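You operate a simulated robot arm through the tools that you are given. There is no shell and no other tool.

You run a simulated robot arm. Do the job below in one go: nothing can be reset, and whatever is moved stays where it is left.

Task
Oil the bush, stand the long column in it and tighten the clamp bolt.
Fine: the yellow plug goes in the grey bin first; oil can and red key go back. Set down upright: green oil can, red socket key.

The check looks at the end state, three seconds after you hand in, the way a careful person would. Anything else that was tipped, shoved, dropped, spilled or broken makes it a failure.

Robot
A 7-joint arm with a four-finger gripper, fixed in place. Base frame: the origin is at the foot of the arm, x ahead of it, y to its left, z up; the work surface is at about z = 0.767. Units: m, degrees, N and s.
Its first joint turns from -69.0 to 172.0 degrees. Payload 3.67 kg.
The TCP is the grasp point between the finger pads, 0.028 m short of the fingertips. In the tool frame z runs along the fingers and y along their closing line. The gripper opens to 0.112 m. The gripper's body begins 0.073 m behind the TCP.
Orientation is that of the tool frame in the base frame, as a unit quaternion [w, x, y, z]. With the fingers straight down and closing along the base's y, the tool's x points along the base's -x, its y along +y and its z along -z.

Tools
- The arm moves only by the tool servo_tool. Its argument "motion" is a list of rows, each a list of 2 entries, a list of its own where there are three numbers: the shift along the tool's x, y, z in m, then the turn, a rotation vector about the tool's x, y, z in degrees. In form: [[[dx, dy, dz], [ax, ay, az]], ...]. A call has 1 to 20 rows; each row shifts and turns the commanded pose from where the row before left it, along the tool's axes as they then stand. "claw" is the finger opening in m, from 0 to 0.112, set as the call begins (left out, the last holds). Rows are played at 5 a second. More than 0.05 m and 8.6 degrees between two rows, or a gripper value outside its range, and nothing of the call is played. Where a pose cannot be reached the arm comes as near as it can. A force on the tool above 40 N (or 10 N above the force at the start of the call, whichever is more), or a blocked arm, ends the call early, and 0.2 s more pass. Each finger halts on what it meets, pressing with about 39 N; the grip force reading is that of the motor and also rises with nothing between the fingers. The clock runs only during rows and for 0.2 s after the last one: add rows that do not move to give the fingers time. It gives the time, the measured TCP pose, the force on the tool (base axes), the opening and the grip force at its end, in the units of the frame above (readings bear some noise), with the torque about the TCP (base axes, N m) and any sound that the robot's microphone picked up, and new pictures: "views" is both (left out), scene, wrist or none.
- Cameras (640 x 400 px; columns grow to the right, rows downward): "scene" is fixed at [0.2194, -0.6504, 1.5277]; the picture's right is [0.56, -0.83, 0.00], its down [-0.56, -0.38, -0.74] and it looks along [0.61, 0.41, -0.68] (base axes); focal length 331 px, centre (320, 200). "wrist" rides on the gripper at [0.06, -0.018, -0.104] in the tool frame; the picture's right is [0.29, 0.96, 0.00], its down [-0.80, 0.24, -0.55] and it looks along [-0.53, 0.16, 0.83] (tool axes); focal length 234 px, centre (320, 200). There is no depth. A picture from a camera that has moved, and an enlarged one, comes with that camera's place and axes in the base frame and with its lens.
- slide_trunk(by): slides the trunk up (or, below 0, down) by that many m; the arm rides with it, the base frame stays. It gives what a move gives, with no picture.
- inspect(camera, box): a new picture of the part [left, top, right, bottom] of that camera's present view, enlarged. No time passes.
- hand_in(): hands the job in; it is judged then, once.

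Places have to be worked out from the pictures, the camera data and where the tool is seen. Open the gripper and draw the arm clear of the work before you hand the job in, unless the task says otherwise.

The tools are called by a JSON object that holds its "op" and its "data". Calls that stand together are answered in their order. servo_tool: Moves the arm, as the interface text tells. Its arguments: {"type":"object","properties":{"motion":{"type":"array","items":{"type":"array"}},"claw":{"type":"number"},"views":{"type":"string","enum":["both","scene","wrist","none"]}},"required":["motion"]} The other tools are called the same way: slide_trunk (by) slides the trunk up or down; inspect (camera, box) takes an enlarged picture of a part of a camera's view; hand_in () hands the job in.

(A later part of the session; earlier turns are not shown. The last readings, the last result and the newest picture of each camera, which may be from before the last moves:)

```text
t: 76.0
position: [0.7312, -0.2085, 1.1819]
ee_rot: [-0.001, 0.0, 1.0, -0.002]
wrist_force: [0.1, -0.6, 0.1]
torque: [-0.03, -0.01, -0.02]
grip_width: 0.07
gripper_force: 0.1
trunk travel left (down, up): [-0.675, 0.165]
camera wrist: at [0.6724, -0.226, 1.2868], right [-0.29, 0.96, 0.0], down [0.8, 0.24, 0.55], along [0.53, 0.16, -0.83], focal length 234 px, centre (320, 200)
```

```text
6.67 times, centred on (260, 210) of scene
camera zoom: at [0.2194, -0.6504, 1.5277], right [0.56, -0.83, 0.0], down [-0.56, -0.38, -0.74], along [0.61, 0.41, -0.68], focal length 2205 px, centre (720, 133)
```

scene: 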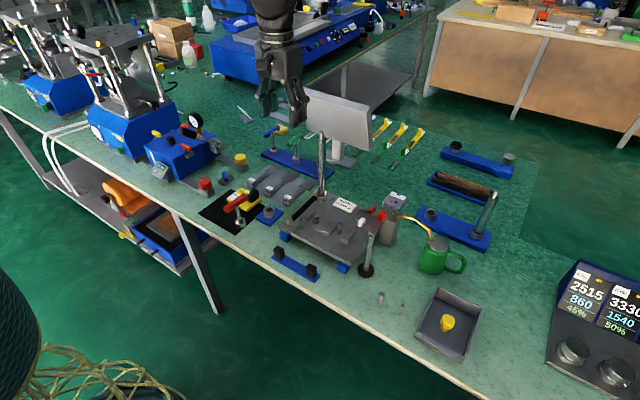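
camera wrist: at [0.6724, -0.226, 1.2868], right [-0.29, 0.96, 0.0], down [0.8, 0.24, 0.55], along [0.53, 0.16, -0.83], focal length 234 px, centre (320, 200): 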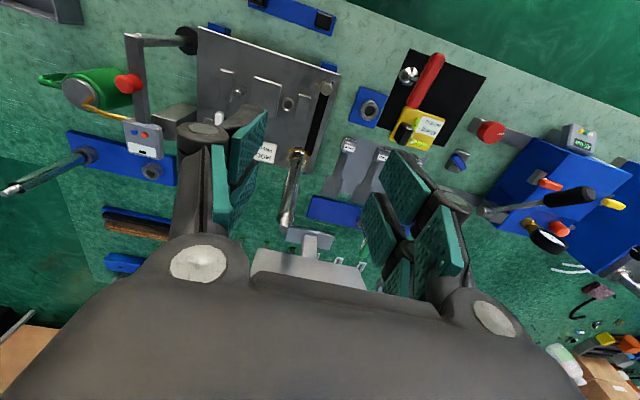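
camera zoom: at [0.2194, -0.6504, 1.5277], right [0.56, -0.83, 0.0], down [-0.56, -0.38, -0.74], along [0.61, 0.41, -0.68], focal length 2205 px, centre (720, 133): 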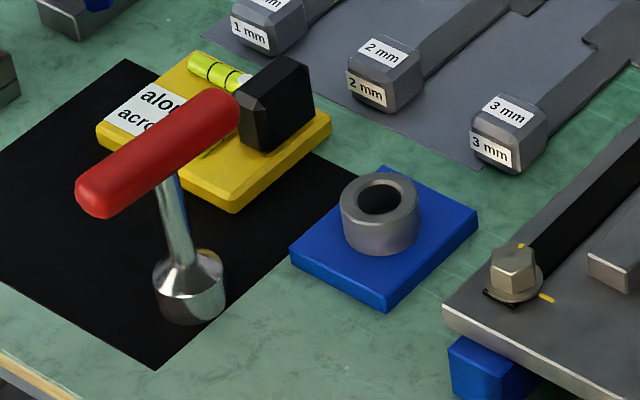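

Red key: socket base about (0.6685,-0.050), handle centre z≈0.863, handle nearly along x. I move above it with a +5° yaw for a closer look.

{"op": "servo_tool", "data": {"motion": [[[0.016, 0.04, 0], [0, 0, 2.5]], [[0.016, 0.04, 0], [0, 0, 2.5]], [[0.013, 0.041, 0.04], [0, 0, 0]], [[0.013, 0.041, 0.04], [0, 0, 0]], [[0, 0, 0.04], [0, 0, 0]], [[0, 0, 0.04], [0, 0, 0]], [[0, 0, 0.03], [0, 0, 0]], [[0, 0, 0], [0, 0, 0]]], "claw": 0.07}}

{"op": "inspect", "data": {"camera": "wrist", "box": [240, 40, 400, 240]}}

{"op": "inspect", "data": {"camera": "scene", "box": [200, 150, 300, 250]}}

```text
refused: row 3 steps farther than a row can; nothing moved
```

```text
2.00 times, centred on (320, 140) of wrist
camera zoom: at [0.6724, -0.226, 1.2868], right [-0.29, 0.96, 0.0], down [0.8, 0.24, 0.55], along [0.53, 0.16, -0.83], focal length 468 px, centre (320, 320)
```

zoom: 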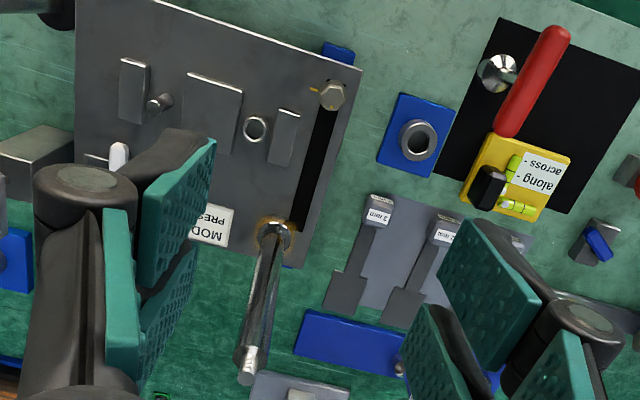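

```text
4.00 times, centred on (250, 200) of scene
camera zoom: at [0.2194, -0.6504, 1.5277], right [0.56, -0.83, 0.0], down [-0.56, -0.38, -0.74], along [0.61, 0.41, -0.68], focal length 1323 px, centre (600, 200)
```

zoom: 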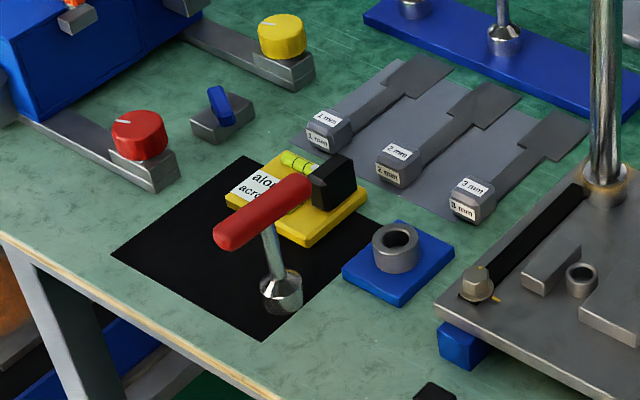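

The call was refused for step size; I resend it with smaller rows.

{"op": "servo_tool", "data": {"motion": [[[0.012, 0.032, 0], [0, 0, 2.5]], [[0.012, 0.032, 0], [0, 0, 2.5]], [[0.01, 0.032, 0.02], [0, 0, 0]], [[0.01, 0.032, 0.02], [0, 0, 0]], [[0.01, 0.032, 0.02], [0, 0, 0]], [[0.0, 0, 0.04], [0, 0, 0]], [[0, 0, 0.04], [0, 0, 0]], [[0, 0, 0.04], [0, 0, 0]], [[0, 0, 0.02], [0, 0, 0]], [[0, 0, 0], [0, 0, 0]]], "claw": 0.07}}

{"op": "inspect", "data": {"camera": "wrist", "box": [240, 40, 400, 240]}}

{"op": "inspect", "data": {"camera": "scene", "box": [200, 150, 300, 250]}}

```text
t: 78.2
position: [0.6863, -0.0464, 0.9822]
ee_rot: [0.0, 0.043, 0.999, -0.001]
wrist_force: [0.5, -0.1, 0.7]
torque: [-0.01, 0.02, -0.04]
grip_width: 0.0699
gripper_force: 0.1
trunk travel left (down, up): [-0.675, 0.165]
camera wrist: at [0.6262, -0.0587, 1.0861], right [-0.2, 0.98, 0.0], down [0.82, 0.17, 0.55], along [0.54, 0.11, -0.83], focal length 234 px, centre (320, 200)
```

scene: 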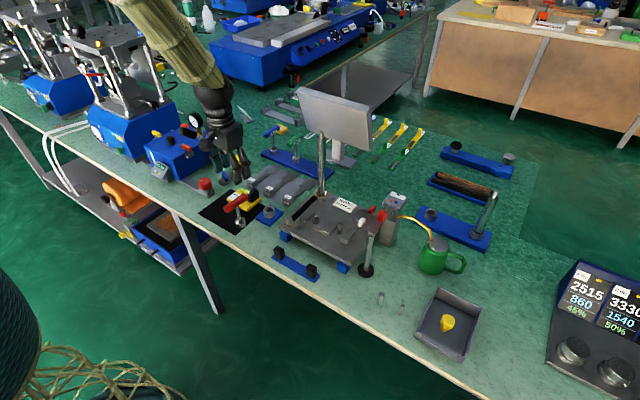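
wrist: 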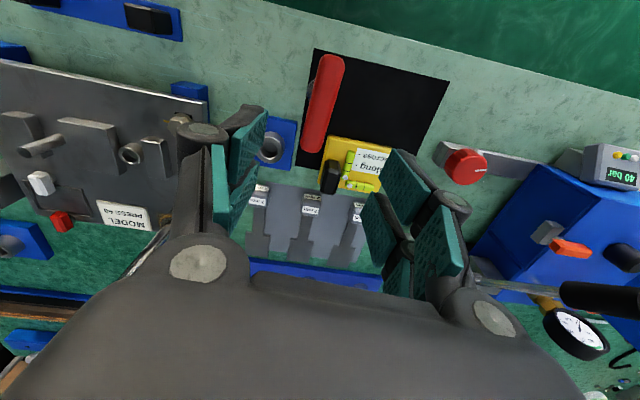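

```text
2.00 times, centred on (320, 140) of wrist
camera zoom: at [0.6262, -0.0587, 1.0861], right [-0.2, 0.98, 0.0], down [0.82, 0.17, 0.55], along [0.54, 0.11, -0.83], focal length 468 px, centre (320, 320)
```

zoom: 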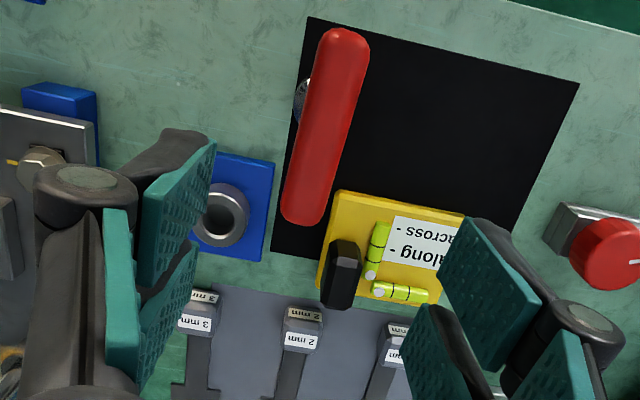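

```text
4.00 times, centred on (250, 200) of scene
camera zoom: at [0.2194, -0.6504, 1.5277], right [0.56, -0.83, 0.0], down [-0.56, -0.38, -0.74], along [0.61, 0.41, -0.68], focal length 1323 px, centre (600, 200)
```

zoom: 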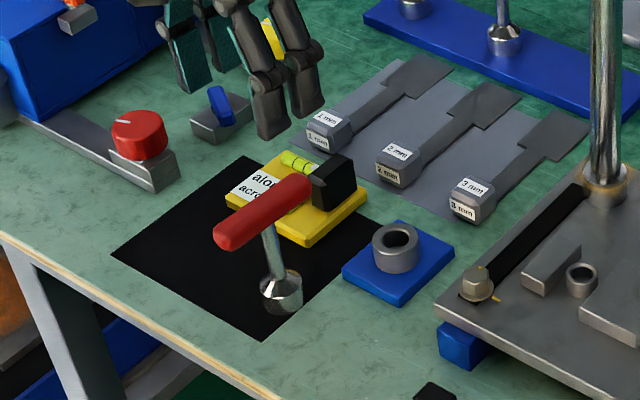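

The key is at about (0.670,-0.049) with the handle nearly along x. I align and descend to the handle height (z≈0.863), fingers straddling it in y.

{"op": "servo_tool", "data": {"motion": [[[0.016, -0.004, 0.02], [0, 0, 0]], [[0, 0, 0.03], [0, 0, 0]], [[0, 0, 0.03], [0, 0, 0]], [[0, 0, 0.02], [0, 0, 0]], [[0, 0, 0], [0, 0, 0]]], "claw": 0.07}}

{"op": "inspect", "data": {"camera": "wrist", "box": [220, 60, 420, 260]}}

{"op": "inspect", "data": {"camera": "scene", "box": [200, 150, 300, 250]}}

```text
t: 79.4
position: [0.6715, -0.048, 0.8825]
ee_rot: [0.001, 0.043, 0.999, 0.0]
wrist_force: [-0.2, -0.5, 0.1]
torque: [-0.01, 0.04, 0.0]
grip_width: 0.0699
gripper_force: 0.0
trunk travel left (down, up): [-0.675, 0.165]
camera wrist: at [0.6108, -0.0612, 0.9867], right [-0.2, 0.98, 0.0], down [0.81, 0.17, 0.55], along [0.54, 0.11, -0.83], focal length 234 px, centre (320, 200)
```

scene: 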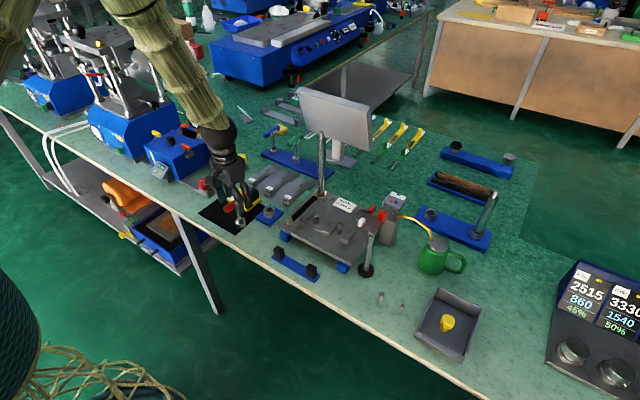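
wrist: 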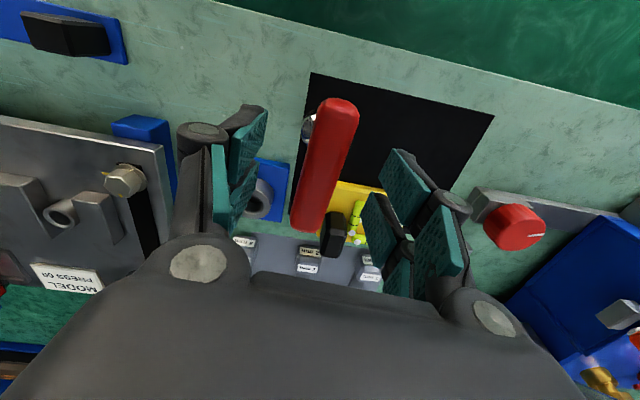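

```text
2.00 times, centred on (320, 160) of wrist
camera zoom: at [0.6108, -0.0612, 0.9867], right [-0.2, 0.98, 0.0], down [0.81, 0.17, 0.55], along [0.54, 0.11, -0.83], focal length 468 px, centre (320, 280)
```

zoom: 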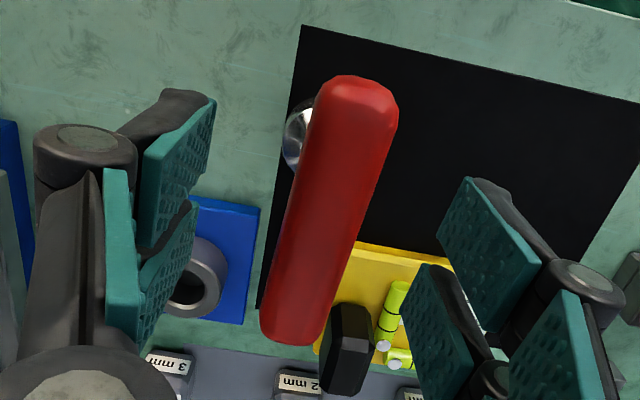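

```text
4.00 times, centred on (250, 200) of scene
camera zoom: at [0.2194, -0.6504, 1.5277], right [0.56, -0.83, 0.0], down [-0.56, -0.38, -0.74], along [0.61, 0.41, -0.68], focal length 1323 px, centre (600, 200)
```

zoom: 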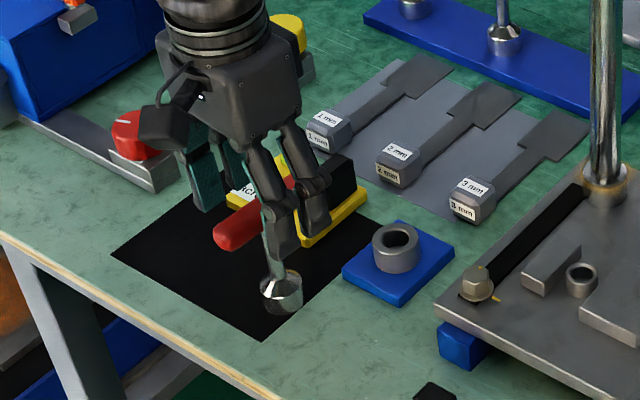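

The handle is centred between the fingers, azimuth about -2°. I trim the yaw by -3°, lower to z≈0.864 and close.

{"op": "servo_tool", "data": {"motion": [[[0, 0.0005, 0.01], [0, 0, -3]], [[0, 0, 0.009], [0, 0, 0]], [[0, 0, 0], [0, 0, 0]]], "claw": 0.07, "views": "none"}}

{"op": "servo_tool", "data": {"motion": [[[0, 0, 0], [0, 0, 0]], [[0, 0, 0], [0, 0, 0]], [[0, 0, 0], [0, 0, 0]]], "claw": 0.0}}

{"op": "inspect", "data": {"camera": "scene", "box": [200, 150, 300, 250]}}

```text
t: 80.2
position: [0.671, -0.0491, 0.864]
ee_rot: [0.0, 0.018, 1.0, 0.0]
wrist_force: [-0.4, 0.1, -1.3]
torque: [0.0, 0.01, -0.02]
grip_width: 0.0698
gripper_force: 0.0
trunk travel left (down, up): [-0.675, 0.165]
```

```text
t: 81.0
position: [0.6705, -0.0478, 0.8632]
ee_rot: [0.0, 0.018, 1.0, 0.001]
wrist_force: [-0.5, -0.2, 0.5]
torque: [-0.07, 0.0, -0.01]
grip_width: 0.0209
gripper_force: 38.4
trunk travel left (down, up): [-0.675, 0.165]
camera wrist: at [0.6117, -0.064, 0.9678], right [-0.25, 0.97, 0.0], down [0.81, 0.21, 0.55], along [0.54, 0.14, -0.83], focal length 234 px, centre (320, 200)
```

scene: 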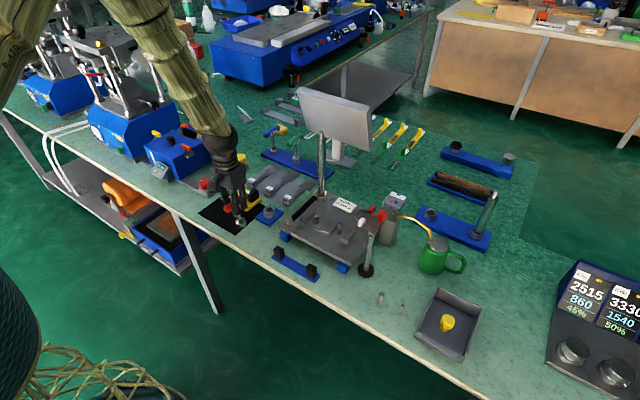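
wrist: 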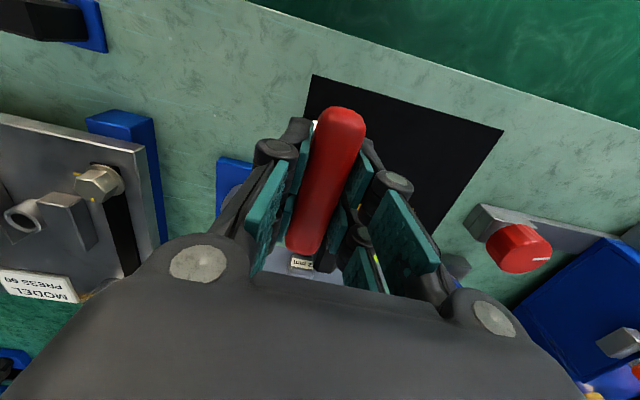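

```text
4.00 times, centred on (250, 200) of scene
camera zoom: at [0.2194, -0.6504, 1.5277], right [0.56, -0.83, 0.0], down [-0.56, -0.38, -0.74], along [0.61, 0.41, -0.68], focal length 1323 px, centre (600, 200)
```

zoom: 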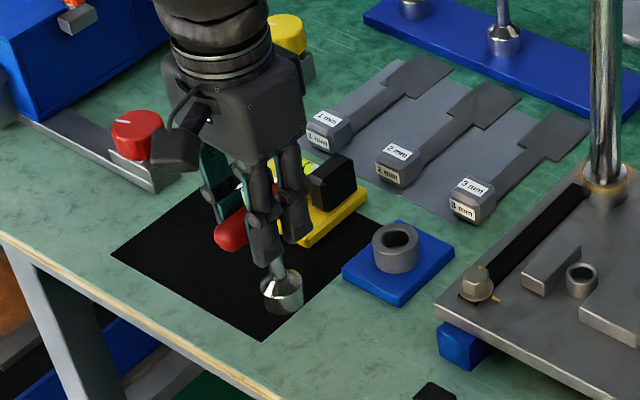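

The handle is gripped (20.9 mm). I take an enlarged look at the bolt's hex orientation from here before lifting.

{"op": "inspect", "data": {"camera": "wrist", "box": [60, 150, 150, 220]}}

{"op": "inspect", "data": {"camera": "scene", "box": [275, 205, 305, 235]}}

{"op": "servo_tool", "data": {"motion": [[[0, 0, -0.01], [0, 0, 0]], [[0, 0, -0.02], [0, 0, 0]], [[0, 0, -0.035], [0, 0, 0]], [[0, 0, -0.035], [0, 0, 0]], [[0, 0, 0], [0, 0, 0]]], "claw": 0.0}}

{"op": "inspect", "data": {"camera": "scene", "box": [200, 130, 300, 240]}}

```text
5.71 times, centred on (105, 185) of wrist
camera zoom: at [0.6117, -0.064, 0.9678], right [-0.25, 0.97, 0.0], down [0.81, 0.21, 0.55], along [0.54, 0.14, -0.83], focal length 1338 px, centre (1549, 286)
```

zoom: 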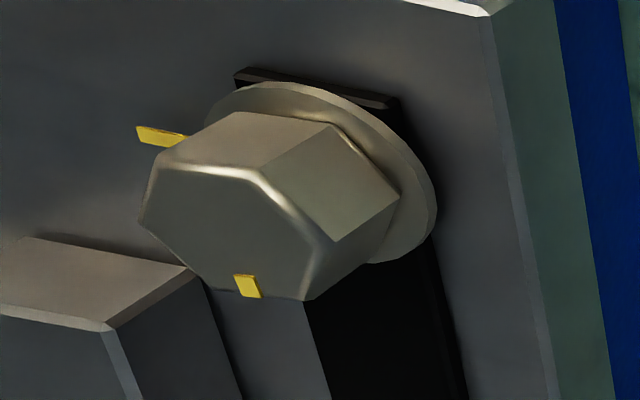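

```text
13.33 times, centred on (290, 220) of scene
camera zoom: at [0.2194, -0.6504, 1.5277], right [0.56, -0.83, 0.0], down [-0.56, -0.38, -0.74], along [0.61, 0.41, -0.68], focal length 4410 px, centre (720, -67)
```

zoom: 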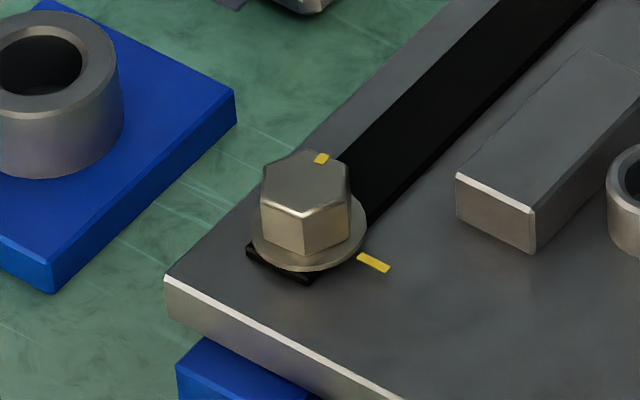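

```text
t: 82.2
position: [0.6696, -0.0462, 0.9635]
ee_rot: [-0.001, 0.017, 1.0, 0.0]
wrist_force: [0.4, 0.2, -2.6]
torque: [-0.01, 0.02, -0.04]
grip_width: 0.0207
gripper_force: 38.8
trunk travel left (down, up): [-0.675, 0.165]
camera wrist: at [0.6117, -0.0623, 1.0681], right [-0.25, 0.97, 0.0], down [0.81, 0.21, 0.55], along [0.53, 0.14, -0.83], focal length 234 px, centre (320, 200)
```

scene: 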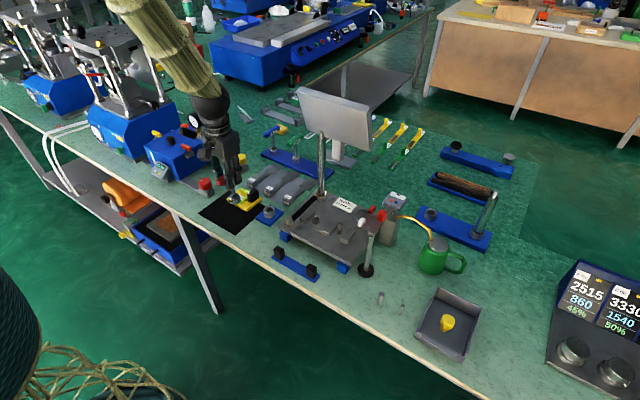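
wrist: 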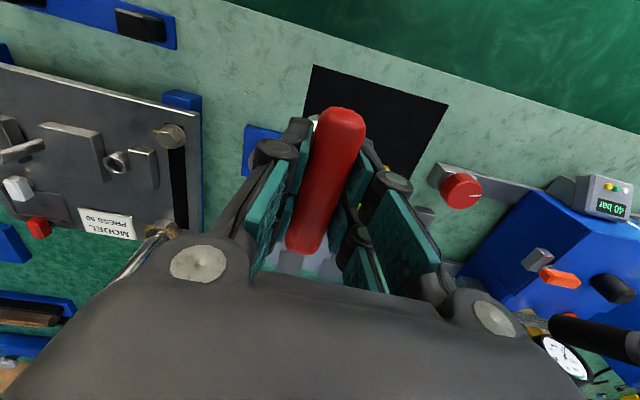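

```text
3.64 times, centred on (250, 185) of scene
camera zoom: at [0.2194, -0.6504, 1.5277], right [0.56, -0.83, 0.0], down [-0.56, -0.38, -0.74], along [0.61, 0.41, -0.68], focal length 1203 px, centre (574, 254)
```

zoom: 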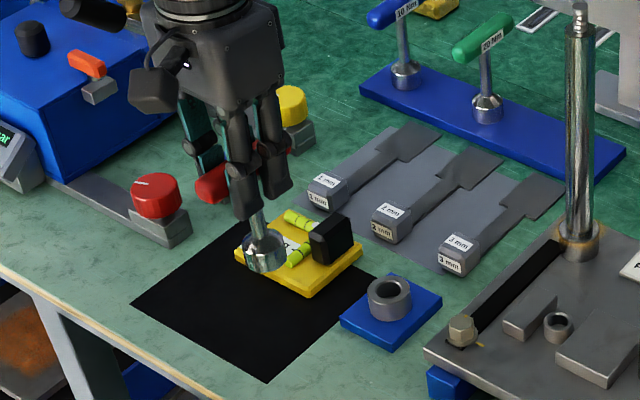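

The key hangs straight. The bolt hex (≈19 mm flats, a flat facing azimuth ~5°) is at (0.730,-0.197), head top ≈0.825. I carry the key above it.

{"op": "servo_tool", "data": {"motion": [[[-0.0163, -0.0367, 0], [0, 0, 0]], [[-0.0163, -0.0367, 0], [0, 0, 0]], [[-0.0163, -0.0367, 0], [0, 0, 0]], [[-0.0163, -0.0367, 0], [0, 0, 0]], [[0, 0, 0], [0, 0, 0]]], "claw": 0.0}}

{"op": "inspect", "data": {"camera": "scene", "box": [265, 180, 325, 240]}}

{"op": "inspect", "data": {"camera": "wrist", "box": [240, 80, 400, 260]}}

```text
t: 83.4
position: [0.7293, -0.1957, 0.9642]
ee_rot: [0.0, 0.018, 1.0, -0.001]
wrist_force: [0.0, 1.3, -2.2]
torque: [-0.01, 0.01, 0.01]
grip_width: 0.0207
gripper_force: 39.8
trunk travel left (down, up): [-0.675, 0.165]
camera wrist: at [0.67, -0.2111, 1.0696], right [-0.25, 0.97, 0.0], down [0.81, 0.21, 0.55], along [0.54, 0.14, -0.83], focal length 234 px, centre (320, 200)
```

scene: 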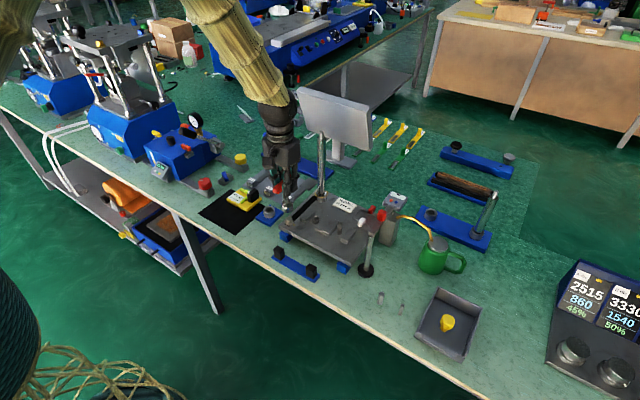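
wrist: 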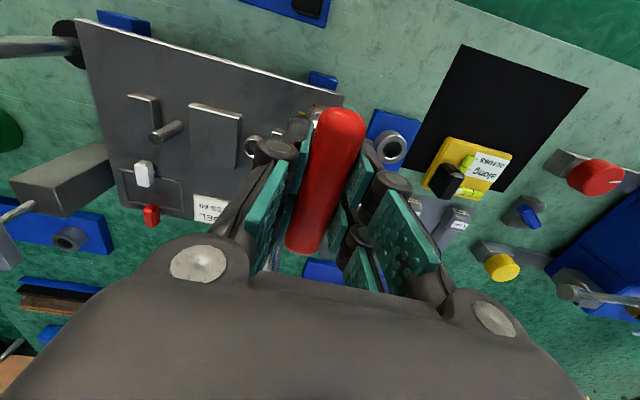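

```text
6.67 times, centred on (295, 210) of scene
camera zoom: at [0.2194, -0.6504, 1.5277], right [0.56, -0.83, 0.0], down [-0.56, -0.38, -0.74], along [0.61, 0.41, -0.68], focal length 2205 px, centre (487, 133)
```

zoom: 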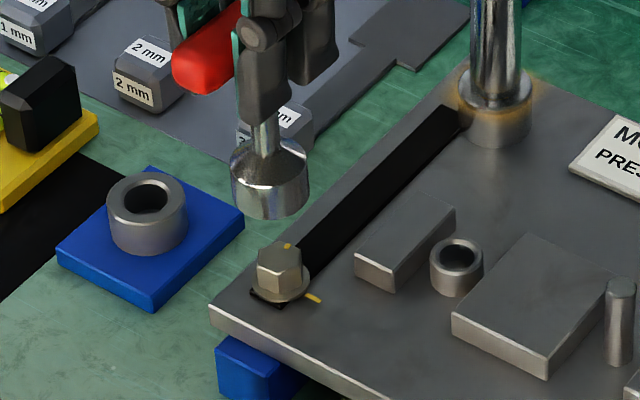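

```text
2.22 times, centred on (320, 170) of wrist
camera zoom: at [0.67, -0.2111, 1.0696], right [-0.25, 0.97, 0.0], down [0.81, 0.21, 0.55], along [0.54, 0.14, -0.83], focal length 520 px, centre (320, 267)
```

zoom: 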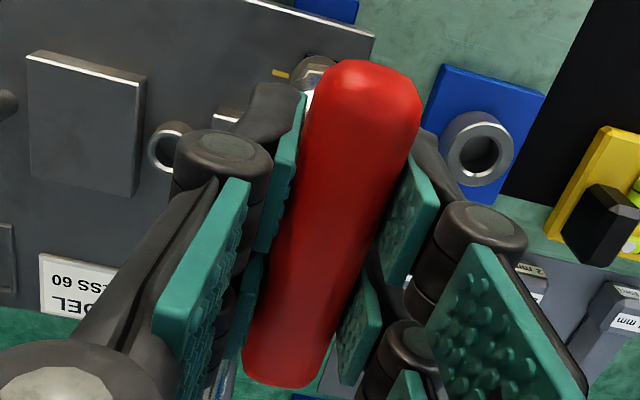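

The socket is roughly over the bolt (perhaps 2–4 mm short in x). I correct +2 mm and lower 28 mm for a closer comparison.

{"op": "servo_tool", "data": {"motion": [[[-0.002, 0.0006, 0.014], [0, 0, 0]], [[0, 0, 0.014], [0, 0, 0]], [[0, 0, 0], [0, 0, 0]]], "claw": 0.0}}

{"op": "inspect", "data": {"camera": "scene", "box": [275, 195, 315, 235]}}

{"op": "inspect", "data": {"camera": "wrist", "box": [280, 60, 380, 160]}}

```text
t: 84.2
position: [0.732, -0.1976, 0.9345]
ee_rot: [0.0, 0.018, 1.0, 0.0]
wrist_force: [-0.8, 0.1, -2.3]
torque: [0.0, -0.01, 0.01]
grip_width: 0.0207
gripper_force: 39.9
trunk travel left (down, up): [-0.675, 0.165]
camera wrist: at [0.6732, -0.2122, 1.04], right [-0.25, 0.97, 0.0], down [0.81, 0.21, 0.55], along [0.54, 0.14, -0.83], focal length 234 px, centre (320, 200)
```

scene: 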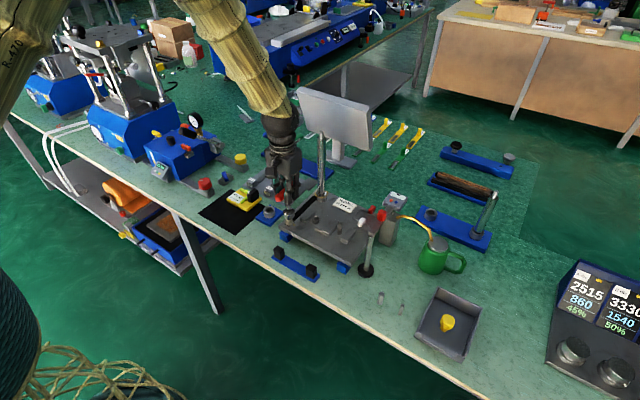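
wrist: 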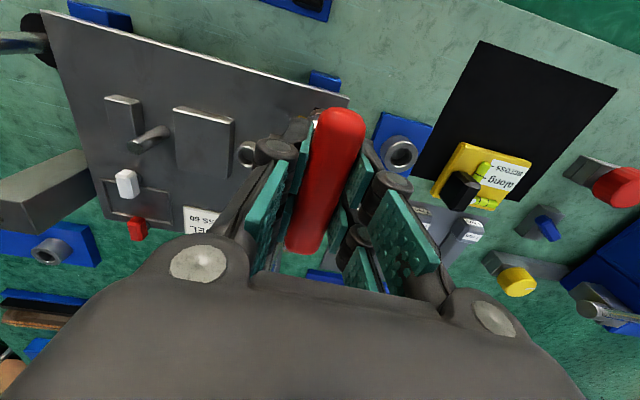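

```text
10.00 times, centred on (295, 215) of scene
camera zoom: at [0.2194, -0.6504, 1.5277], right [0.56, -0.83, 0.0], down [-0.56, -0.38, -0.74], along [0.61, 0.41, -0.68], focal length 3307 px, centre (570, 50)
```

zoom: 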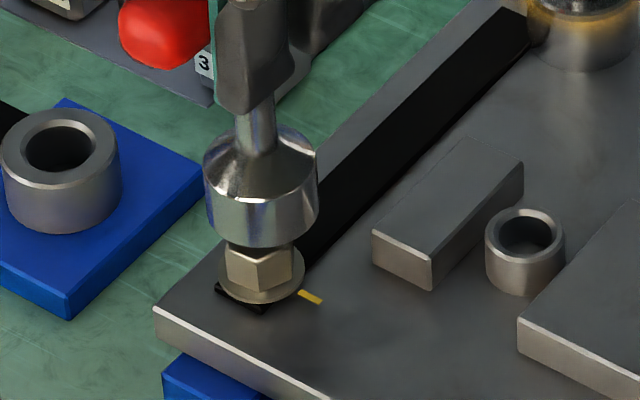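

```text
4.00 times, centred on (330, 110) of wrist
camera zoom: at [0.6732, -0.2122, 1.04], right [-0.25, 0.97, 0.0], down [0.81, 0.21, 0.55], along [0.54, 0.14, -0.83], focal length 937 px, centre (280, 560)
```

zoom: 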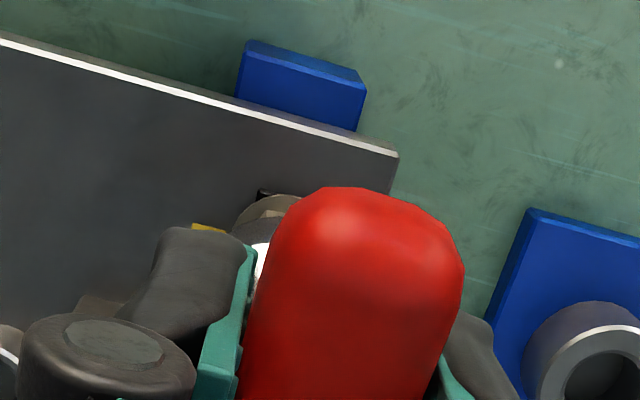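

Aligned within ~2 mm. I nudge +1 mm in x and lower in small steps, watching for contact on the hex head.

{"op": "servo_tool", "data": {"motion": [[[-0.001, 0.0005, 0.004], [0, 0, 0]], [[0, 0, 0.004], [0, 0, 0]], [[0, 0, 0.003], [0, 0, 0]], [[0, 0, 0.002], [0, 0, 0]], [[0, 0, 0.002], [0, 0, 0]], [[0, 0, 0], [0, 0, 0]]], "claw": 0.0}}

{"op": "inspect", "data": {"camera": "scene", "box": [275, 195, 315, 235]}}

```text
t: 85.6
position: [0.7324, -0.1954, 0.9191]
ee_rot: [0.0, 0.018, 1.0, 0.0]
wrist_force: [-11.0, 0.5, 7.5]
torque: [-0.16, 1.13, 0.02]
grip_width: 0.0208
gripper_force: 38.7
trunk travel left (down, up): [-0.675, 0.165]
camera wrist: at [0.6739, -0.2114, 1.025], right [-0.25, 0.97, 0.0], down [0.81, 0.21, 0.55], along [0.54, 0.14, -0.83], focal length 234 px, centre (320, 200)
```

scene: 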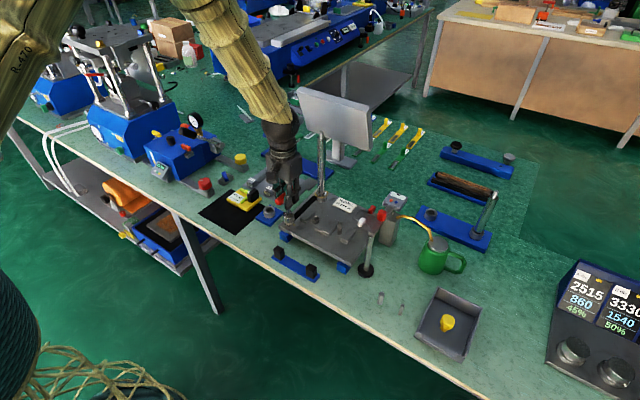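
wrist: 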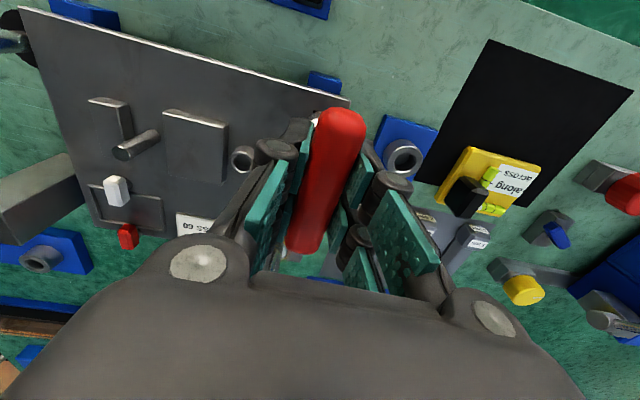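

```text
10.00 times, centred on (295, 215) of scene
camera zoom: at [0.2194, -0.6504, 1.5277], right [0.56, -0.83, 0.0], down [-0.56, -0.38, -0.74], along [0.61, 0.41, -0.68], focal length 3307 px, centre (570, 50)
```

zoom: 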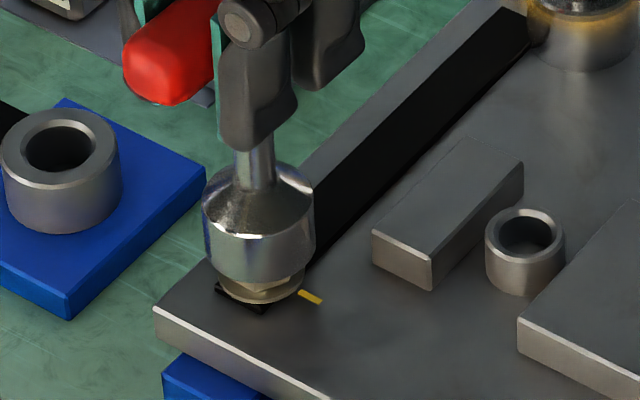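

The socket touched the hex with an 11 N push toward -x, so I am too far in +x. I back off 2 mm in x at this height and read the force.

{"op": "servo_tool", "data": {"motion": [[[0, 0, -0.001], [0, 0, 0]], [[0.001, 0, 0], [0, 0, 0]], [[0.001, 0, 0], [0, 0, 0]], [[0, 0, 0], [0, 0, 0]]], "claw": 0.0, "views": "none"}}

```text
t: 86.6
position: [0.7332, -0.1963, 0.9215]
ee_rot: [0.0, 0.017, 1.0, 0.001]
wrist_force: [0.1, 0.6, -2.5]
torque: [0.0, 0.03, 0.01]
grip_width: 0.0206
gripper_force: 39.0
trunk travel left (down, up): [-0.675, 0.165]
```

Free again (only the key's weight). I lower again in 1.5 mm steps.

{"op": "servo_tool", "data": {"motion": [[[0, 0, 0.0015], [0, 0, 0]], [[0, 0, 0.0015], [0, 0, 0]], [[0, 0, 0.0015], [0, 0, 0]], [[0, 0, 0], [0, 0, 0]]], "claw": 0.0, "views": "scene"}}

{"op": "inspect", "data": {"camera": "scene", "box": [275, 195, 315, 235]}}

```text
t: 87.6
position: [0.7336, -0.1971, 0.9159]
ee_rot: [0.0, 0.018, 1.0, 0.0]
wrist_force: [0.3, 0.0, -2.0]
torque: [-0.02, 0.01, -0.05]
grip_width: 0.0206
gripper_force: 39.0
trunk travel left (down, up): [-0.675, 0.165]
```

scene: 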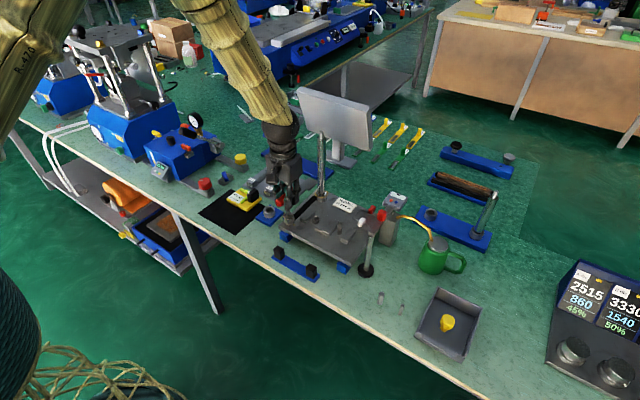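

```text
10.00 times, centred on (295, 215) of scene
camera zoom: at [0.2194, -0.6504, 1.5277], right [0.56, -0.83, 0.0], down [-0.56, -0.38, -0.74], along [0.61, 0.41, -0.68], focal length 3307 px, centre (570, 50)
```

zoom: 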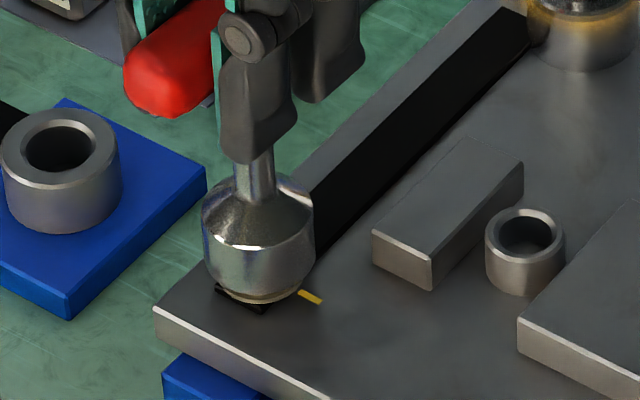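

The socket is sliding over the hex freely. I keep lowering gently until it seats.

{"op": "servo_tool", "data": {"motion": [[[0, 0, 0.0015], [0, 0, 0]], [[0, 0, 0.0015], [0, 0, 0]], [[0, 0, 0.0015], [0, 0, 0]], [[0, 0, 0], [0, 0, 0]]], "claw": 0.0, "views": "none"}}

{"op": "inspect", "data": {"camera": "scene", "box": [275, 195, 315, 235]}}

```text
t: 88.6
position: [0.7323, -0.1967, 0.9122]
ee_rot: [0.0, 0.017, 1.0, 0.0]
wrist_force: [-0.1, 0.3, 4.9]
torque: [-0.02, -0.04, 0.01]
grip_width: 0.0208
gripper_force: 39.2
trunk travel left (down, up): [-0.675, 0.165]
```

```text
10.00 times, centred on (295, 215) of scene
camera zoom: at [0.2194, -0.6504, 1.5277], right [0.56, -0.83, 0.0], down [-0.56, -0.38, -0.74], along [0.61, 0.41, -0.68], focal length 3307 px, centre (570, 50)
```

zoom: 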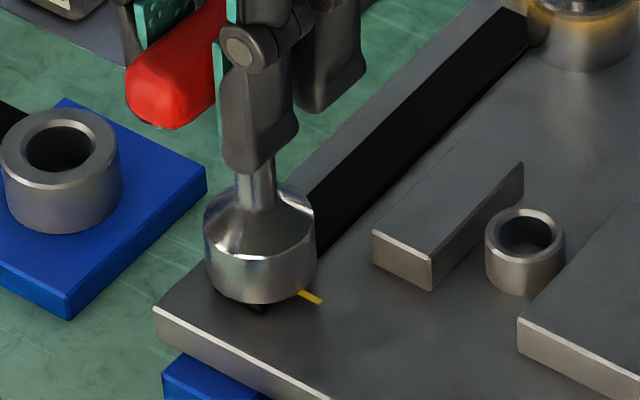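

Seated (+5 N). I start turning clockwise (+ about tool z) by 10° and read the torque.

{"op": "servo_tool", "data": {"motion": [[[0, 0, 0], [0, 0, 2.5]], [[0, 0, 0], [0, 0, 2.5]], [[0, 0, 0], [0, 0, 2.5]], [[0, 0, 0], [0, 0, 2.5]]], "claw": 0.0}}

{"op": "inspect", "data": {"camera": "scene", "box": [265, 175, 325, 235]}}

```text
t: 89.6
position: [0.733, -0.1967, 0.9112]
ee_rot: [0.0, 0.105, 0.994, 0.0]
wrist_force: [2.3, 1.5, 5.2]
torque: [-0.02, -0.26, 0.0]
grip_width: 0.0206
gripper_force: 39.0
trunk travel left (down, up): [-0.675, 0.165]
camera wrist: at [0.6713, -0.2013, 1.0168], right [-0.08, 1.0, 0.0], down [0.83, 0.07, 0.55], along [0.55, 0.05, -0.83], focal length 234 px, centre (320, 200)
```

scene: 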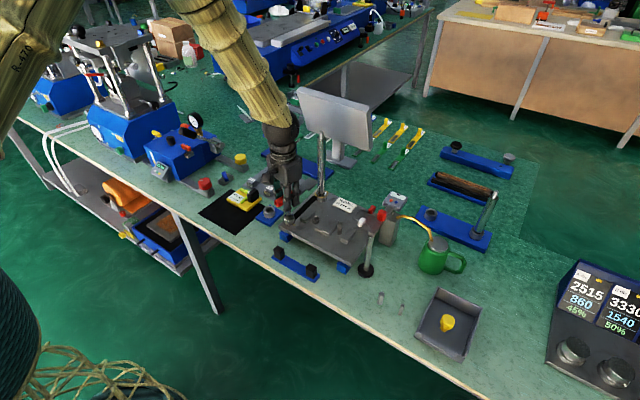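
wrist: 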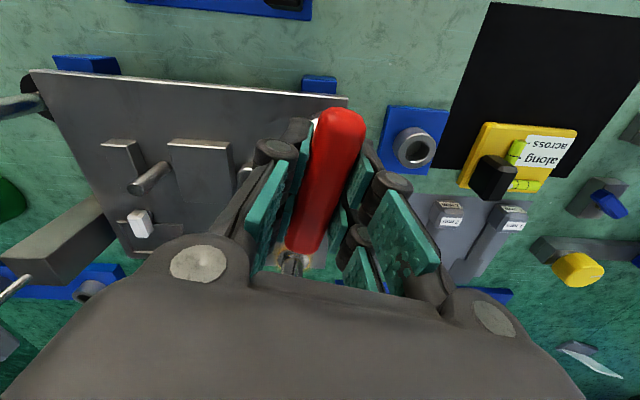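

```text
6.67 times, centred on (295, 205) of scene
camera zoom: at [0.2194, -0.6504, 1.5277], right [0.56, -0.83, 0.0], down [-0.56, -0.38, -0.74], along [0.61, 0.41, -0.68], focal length 2205 px, centre (487, 167)
```

zoom: 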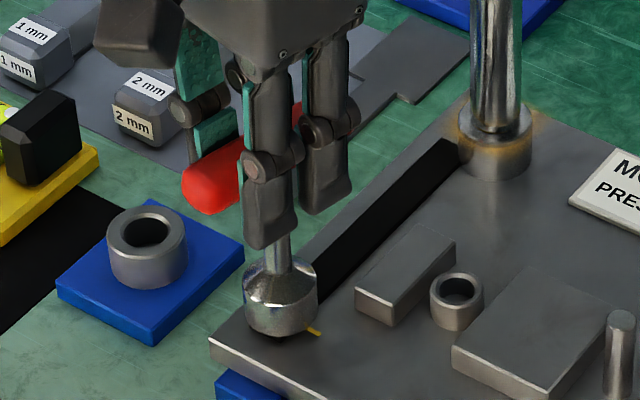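

No resisting torque yet (run-down or backlash). I continue 20° clockwise.

{"op": "servo_tool", "data": {"motion": [[[0, 0, 0], [0, 0, 4]], [[0, 0, 0], [0, 0, 4]], [[0, 0, 0], [0, 0, 4]], [[0, 0, 0], [0, 0, 4]], [[0, 0, 0], [0, 0, 4]]], "claw": 0.0, "views": "wrist"}}

```text
t: 90.8
position: [0.733, -0.1958, 0.9119]
ee_rot: [0.001, 0.277, 0.961, 0.0]
wrist_force: [4.4, -1.6, 12.7]
torque: [-0.26, -0.4, -0.02]
grip_width: 0.0207
gripper_force: 39.4
trunk travel left (down, up): [-0.675, 0.165]
camera wrist: at [0.6727, -0.179, 1.0167], right [0.26, 0.96, 0.0], down [0.8, -0.22, 0.55], along [0.54, -0.15, -0.83], focal length 234 px, centre (320, 200)
```

wrist: 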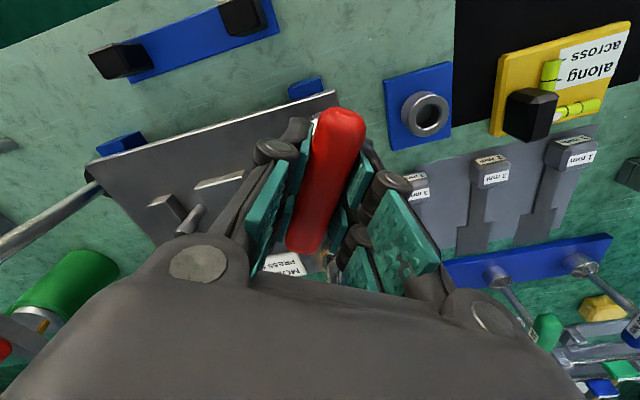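

Torque still ~0 with vertical force up to 13 N; I continue another 20° while easing up 0.5 mm.

{"op": "servo_tool", "data": {"motion": [[[0, 0, -0.0005], [0, 0, 4]], [[0, 0, 0], [0, 0, 4]], [[0, 0, 0], [0, 0, 4]], [[0, 0, 0], [0, 0, 4]], [[0, 0, 0], [0, 0, 4]]], "claw": 0.0, "views": "scene"}}

{"op": "inspect", "data": {"camera": "scene", "box": [265, 175, 325, 235]}}

```text
t: 92.0
position: [0.7315, -0.1974, 0.9117]
ee_rot: [0.0, 0.439, 0.898, 0.0]
wrist_force: [3.3, -2.3, 9.5]
torque: [-0.22, -0.26, -0.03]
grip_width: 0.0205
gripper_force: 39.3
trunk travel left (down, up): [-0.675, 0.165]
```

scene: 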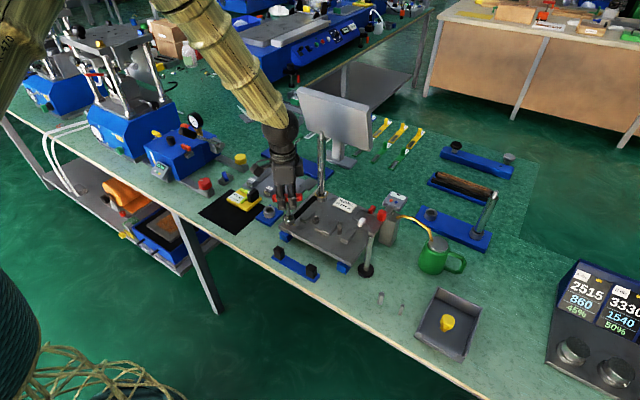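

```text
6.67 times, centred on (295, 205) of scene
camera zoom: at [0.2194, -0.6504, 1.5277], right [0.56, -0.83, 0.0], down [-0.56, -0.38, -0.74], along [0.61, 0.41, -0.68], focal length 2205 px, centre (487, 167)
```

zoom: 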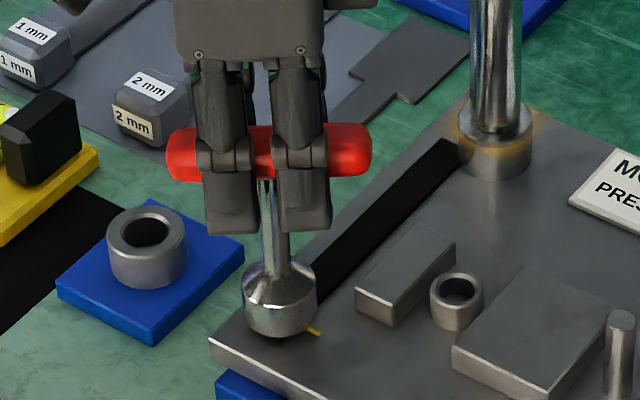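

Still no torque about z; the handle turns with the hand. I continue 20° more.

{"op": "servo_tool", "data": {"motion": [[[0, 0, 0], [0, 0, 4]], [[0, 0, 0], [0, 0, 4]], [[0, 0, 0], [0, 0, 4]], [[0, 0, 0], [0, 0, 4]], [[0, 0, 0], [0, 0, 4]]], "claw": 0.0, "views": "none"}}

{"op": "servo_tool", "data": {"motion": [[[0, 0, 0], [0, 0, 3]], [[0, 0, 0], [0, 0, 3]], [[0, 0, 0], [0, 0, 3]]], "claw": 0.0}}

{"op": "inspect", "data": {"camera": "scene", "box": [265, 175, 325, 235]}}

```text
t: 93.2
position: [0.7316, -0.1954, 0.9119]
ee_rot: [0.0, 0.588, 0.809, 0.0]
wrist_force: [-2.8, -1.5, 4.7]
torque: [-0.2, 0.19, 0.0]
grip_width: 0.0206
gripper_force: 39.1
trunk travel left (down, up): [-0.675, 0.165]
```

```text
t: 94.0
position: [0.7325, -0.1962, 0.9125]
ee_rot: [0.0, 0.65, 0.76, 0.0]
wrist_force: [-3.6, 1.1, 3.4]
torque: [-0.1, 0.25, -0.03]
grip_width: 0.0208
gripper_force: 39.2
trunk travel left (down, up): [-0.675, 0.165]
camera wrist: at [0.7062, -0.1393, 1.0168], right [0.9, 0.43, 0.0], down [0.36, -0.75, 0.55], along [0.24, -0.5, -0.83], focal length 234 px, centre (320, 200)
```

scene: 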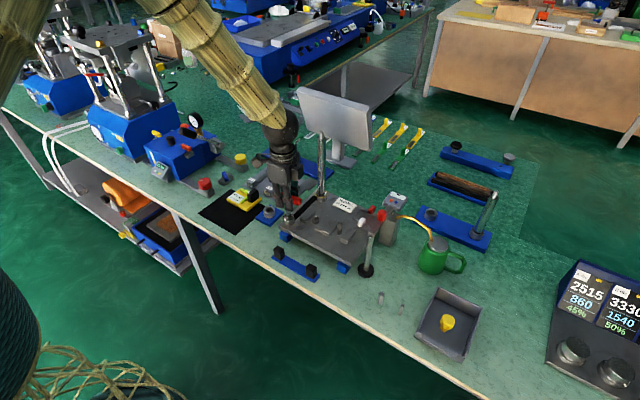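
wrist: 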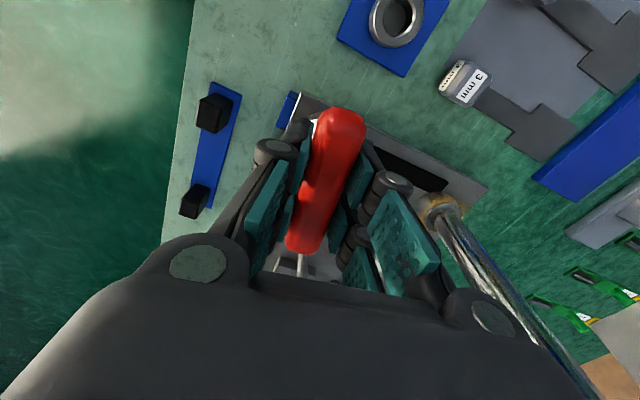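

```text
6.67 times, centred on (295, 205) of scene
camera zoom: at [0.2194, -0.6504, 1.5277], right [0.56, -0.83, 0.0], down [-0.56, -0.38, -0.74], along [0.61, 0.41, -0.68], focal length 2205 px, centre (487, 167)
```

zoom: 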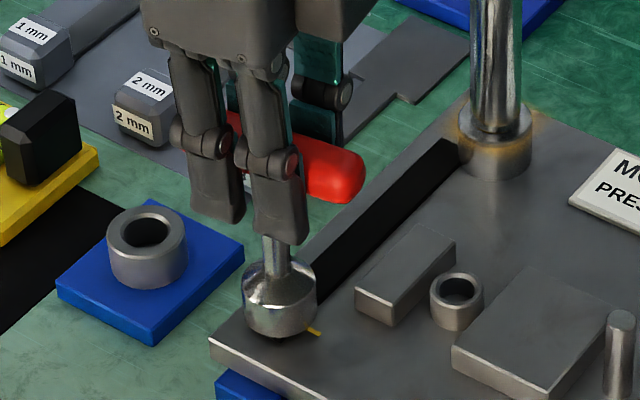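

Turned ~79° with no clear torque. I lift the key 30 mm to check whether the bolt mark has actually moved.

{"op": "servo_tool", "data": {"motion": [[[0, 0, -0.005], [0, 0, 0]], [[0, 0, -0.01], [0, 0, 0]], [[0, 0, -0.015], [0, 0, 0]], [[0, 0, -0.01], [0, 0, 0]], [[0, 0, 0], [0, 0, 0]]], "claw": 0.0}}

{"op": "inspect", "data": {"camera": "scene", "box": [275, 195, 315, 235]}}

```text
t: 95.2
position: [0.7312, -0.1954, 0.9514]
ee_rot: [0.0, 0.649, 0.761, 0.0]
wrist_force: [0.5, 0.5, -1.7]
torque: [0.01, -0.02, -0.02]
grip_width: 0.0206
gripper_force: 38.6
trunk travel left (down, up): [-0.675, 0.165]
camera wrist: at [0.7057, -0.1392, 1.0564], right [0.9, 0.43, 0.0], down [0.36, -0.75, 0.55], along [0.24, -0.5, -0.83], focal length 234 px, centre (320, 200)
```

scene: 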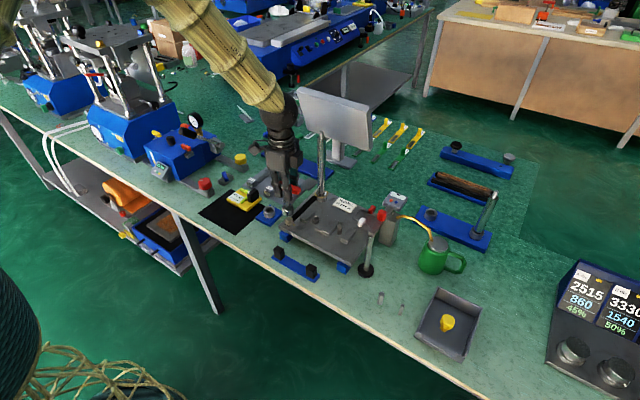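
wrist: 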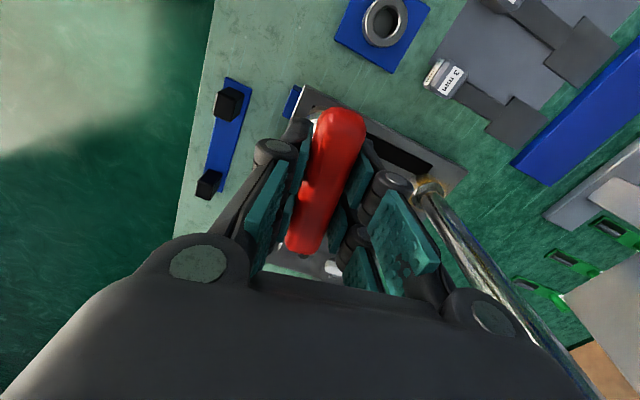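

```text
10.00 times, centred on (295, 215) of scene
camera zoom: at [0.2194, -0.6504, 1.5277], right [0.56, -0.83, 0.0], down [-0.56, -0.38, -0.74], along [0.61, 0.41, -0.68], focal length 3307 px, centre (570, 50)
```

zoom: 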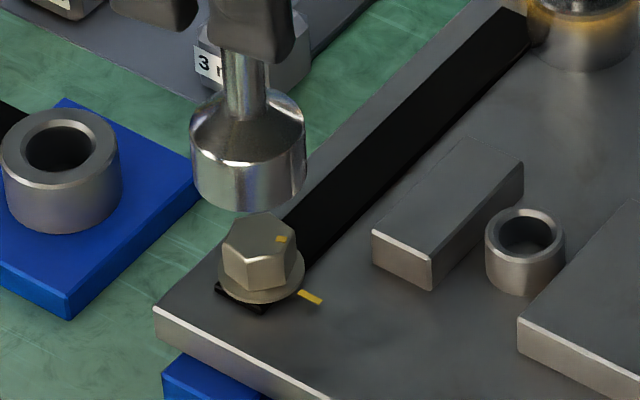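

The bolt did turn with the key: its mark moved from azimuth ~+9° to ~-68°, with the plate mark at ~-88°. I re-seat the socket and continue clockwise.

{"op": "servo_tool", "data": {"motion": [[[0, 0, 0.012], [0, 0, 0]], [[0, 0, 0.012], [0, 0, 0]], [[0, 0, 0.006], [0, 0, 0]], [[0, 0, 0.004], [0, 0, 0]], [[0, 0, 0.003], [0, 0, 0]], [[0, 0, 0.002], [0, 0, 0]], [[0, 0, 0], [0, 0, 0]]], "claw": 0.0, "views": "scene"}}

{"op": "inspect", "data": {"camera": "scene", "box": [275, 195, 315, 235]}}

```text
t: 96.8
position: [0.7318, -0.1956, 0.9126]
ee_rot: [-0.001, 0.649, 0.761, 0.0]
wrist_force: [1.9, 4.7, -0.1]
torque: [0.38, -0.1, 0.03]
grip_width: 0.0205
gripper_force: 38.5
trunk travel left (down, up): [-0.675, 0.165]
```

scene: 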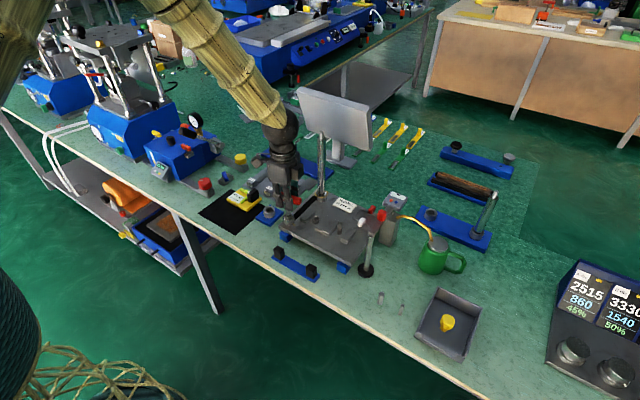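

```text
10.00 times, centred on (295, 215) of scene
camera zoom: at [0.2194, -0.6504, 1.5277], right [0.56, -0.83, 0.0], down [-0.56, -0.38, -0.74], along [0.61, 0.41, -0.68], focal length 3307 px, centre (570, 50)
```

zoom: 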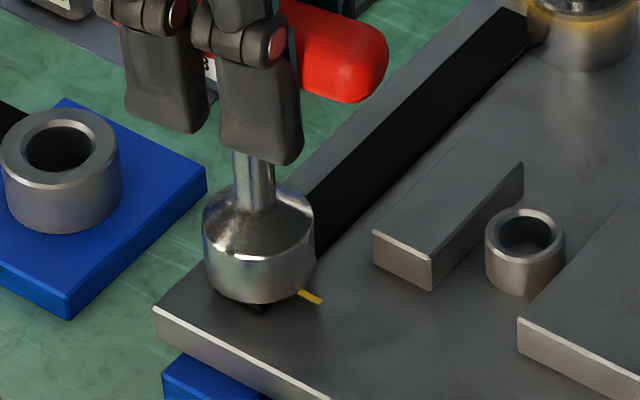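

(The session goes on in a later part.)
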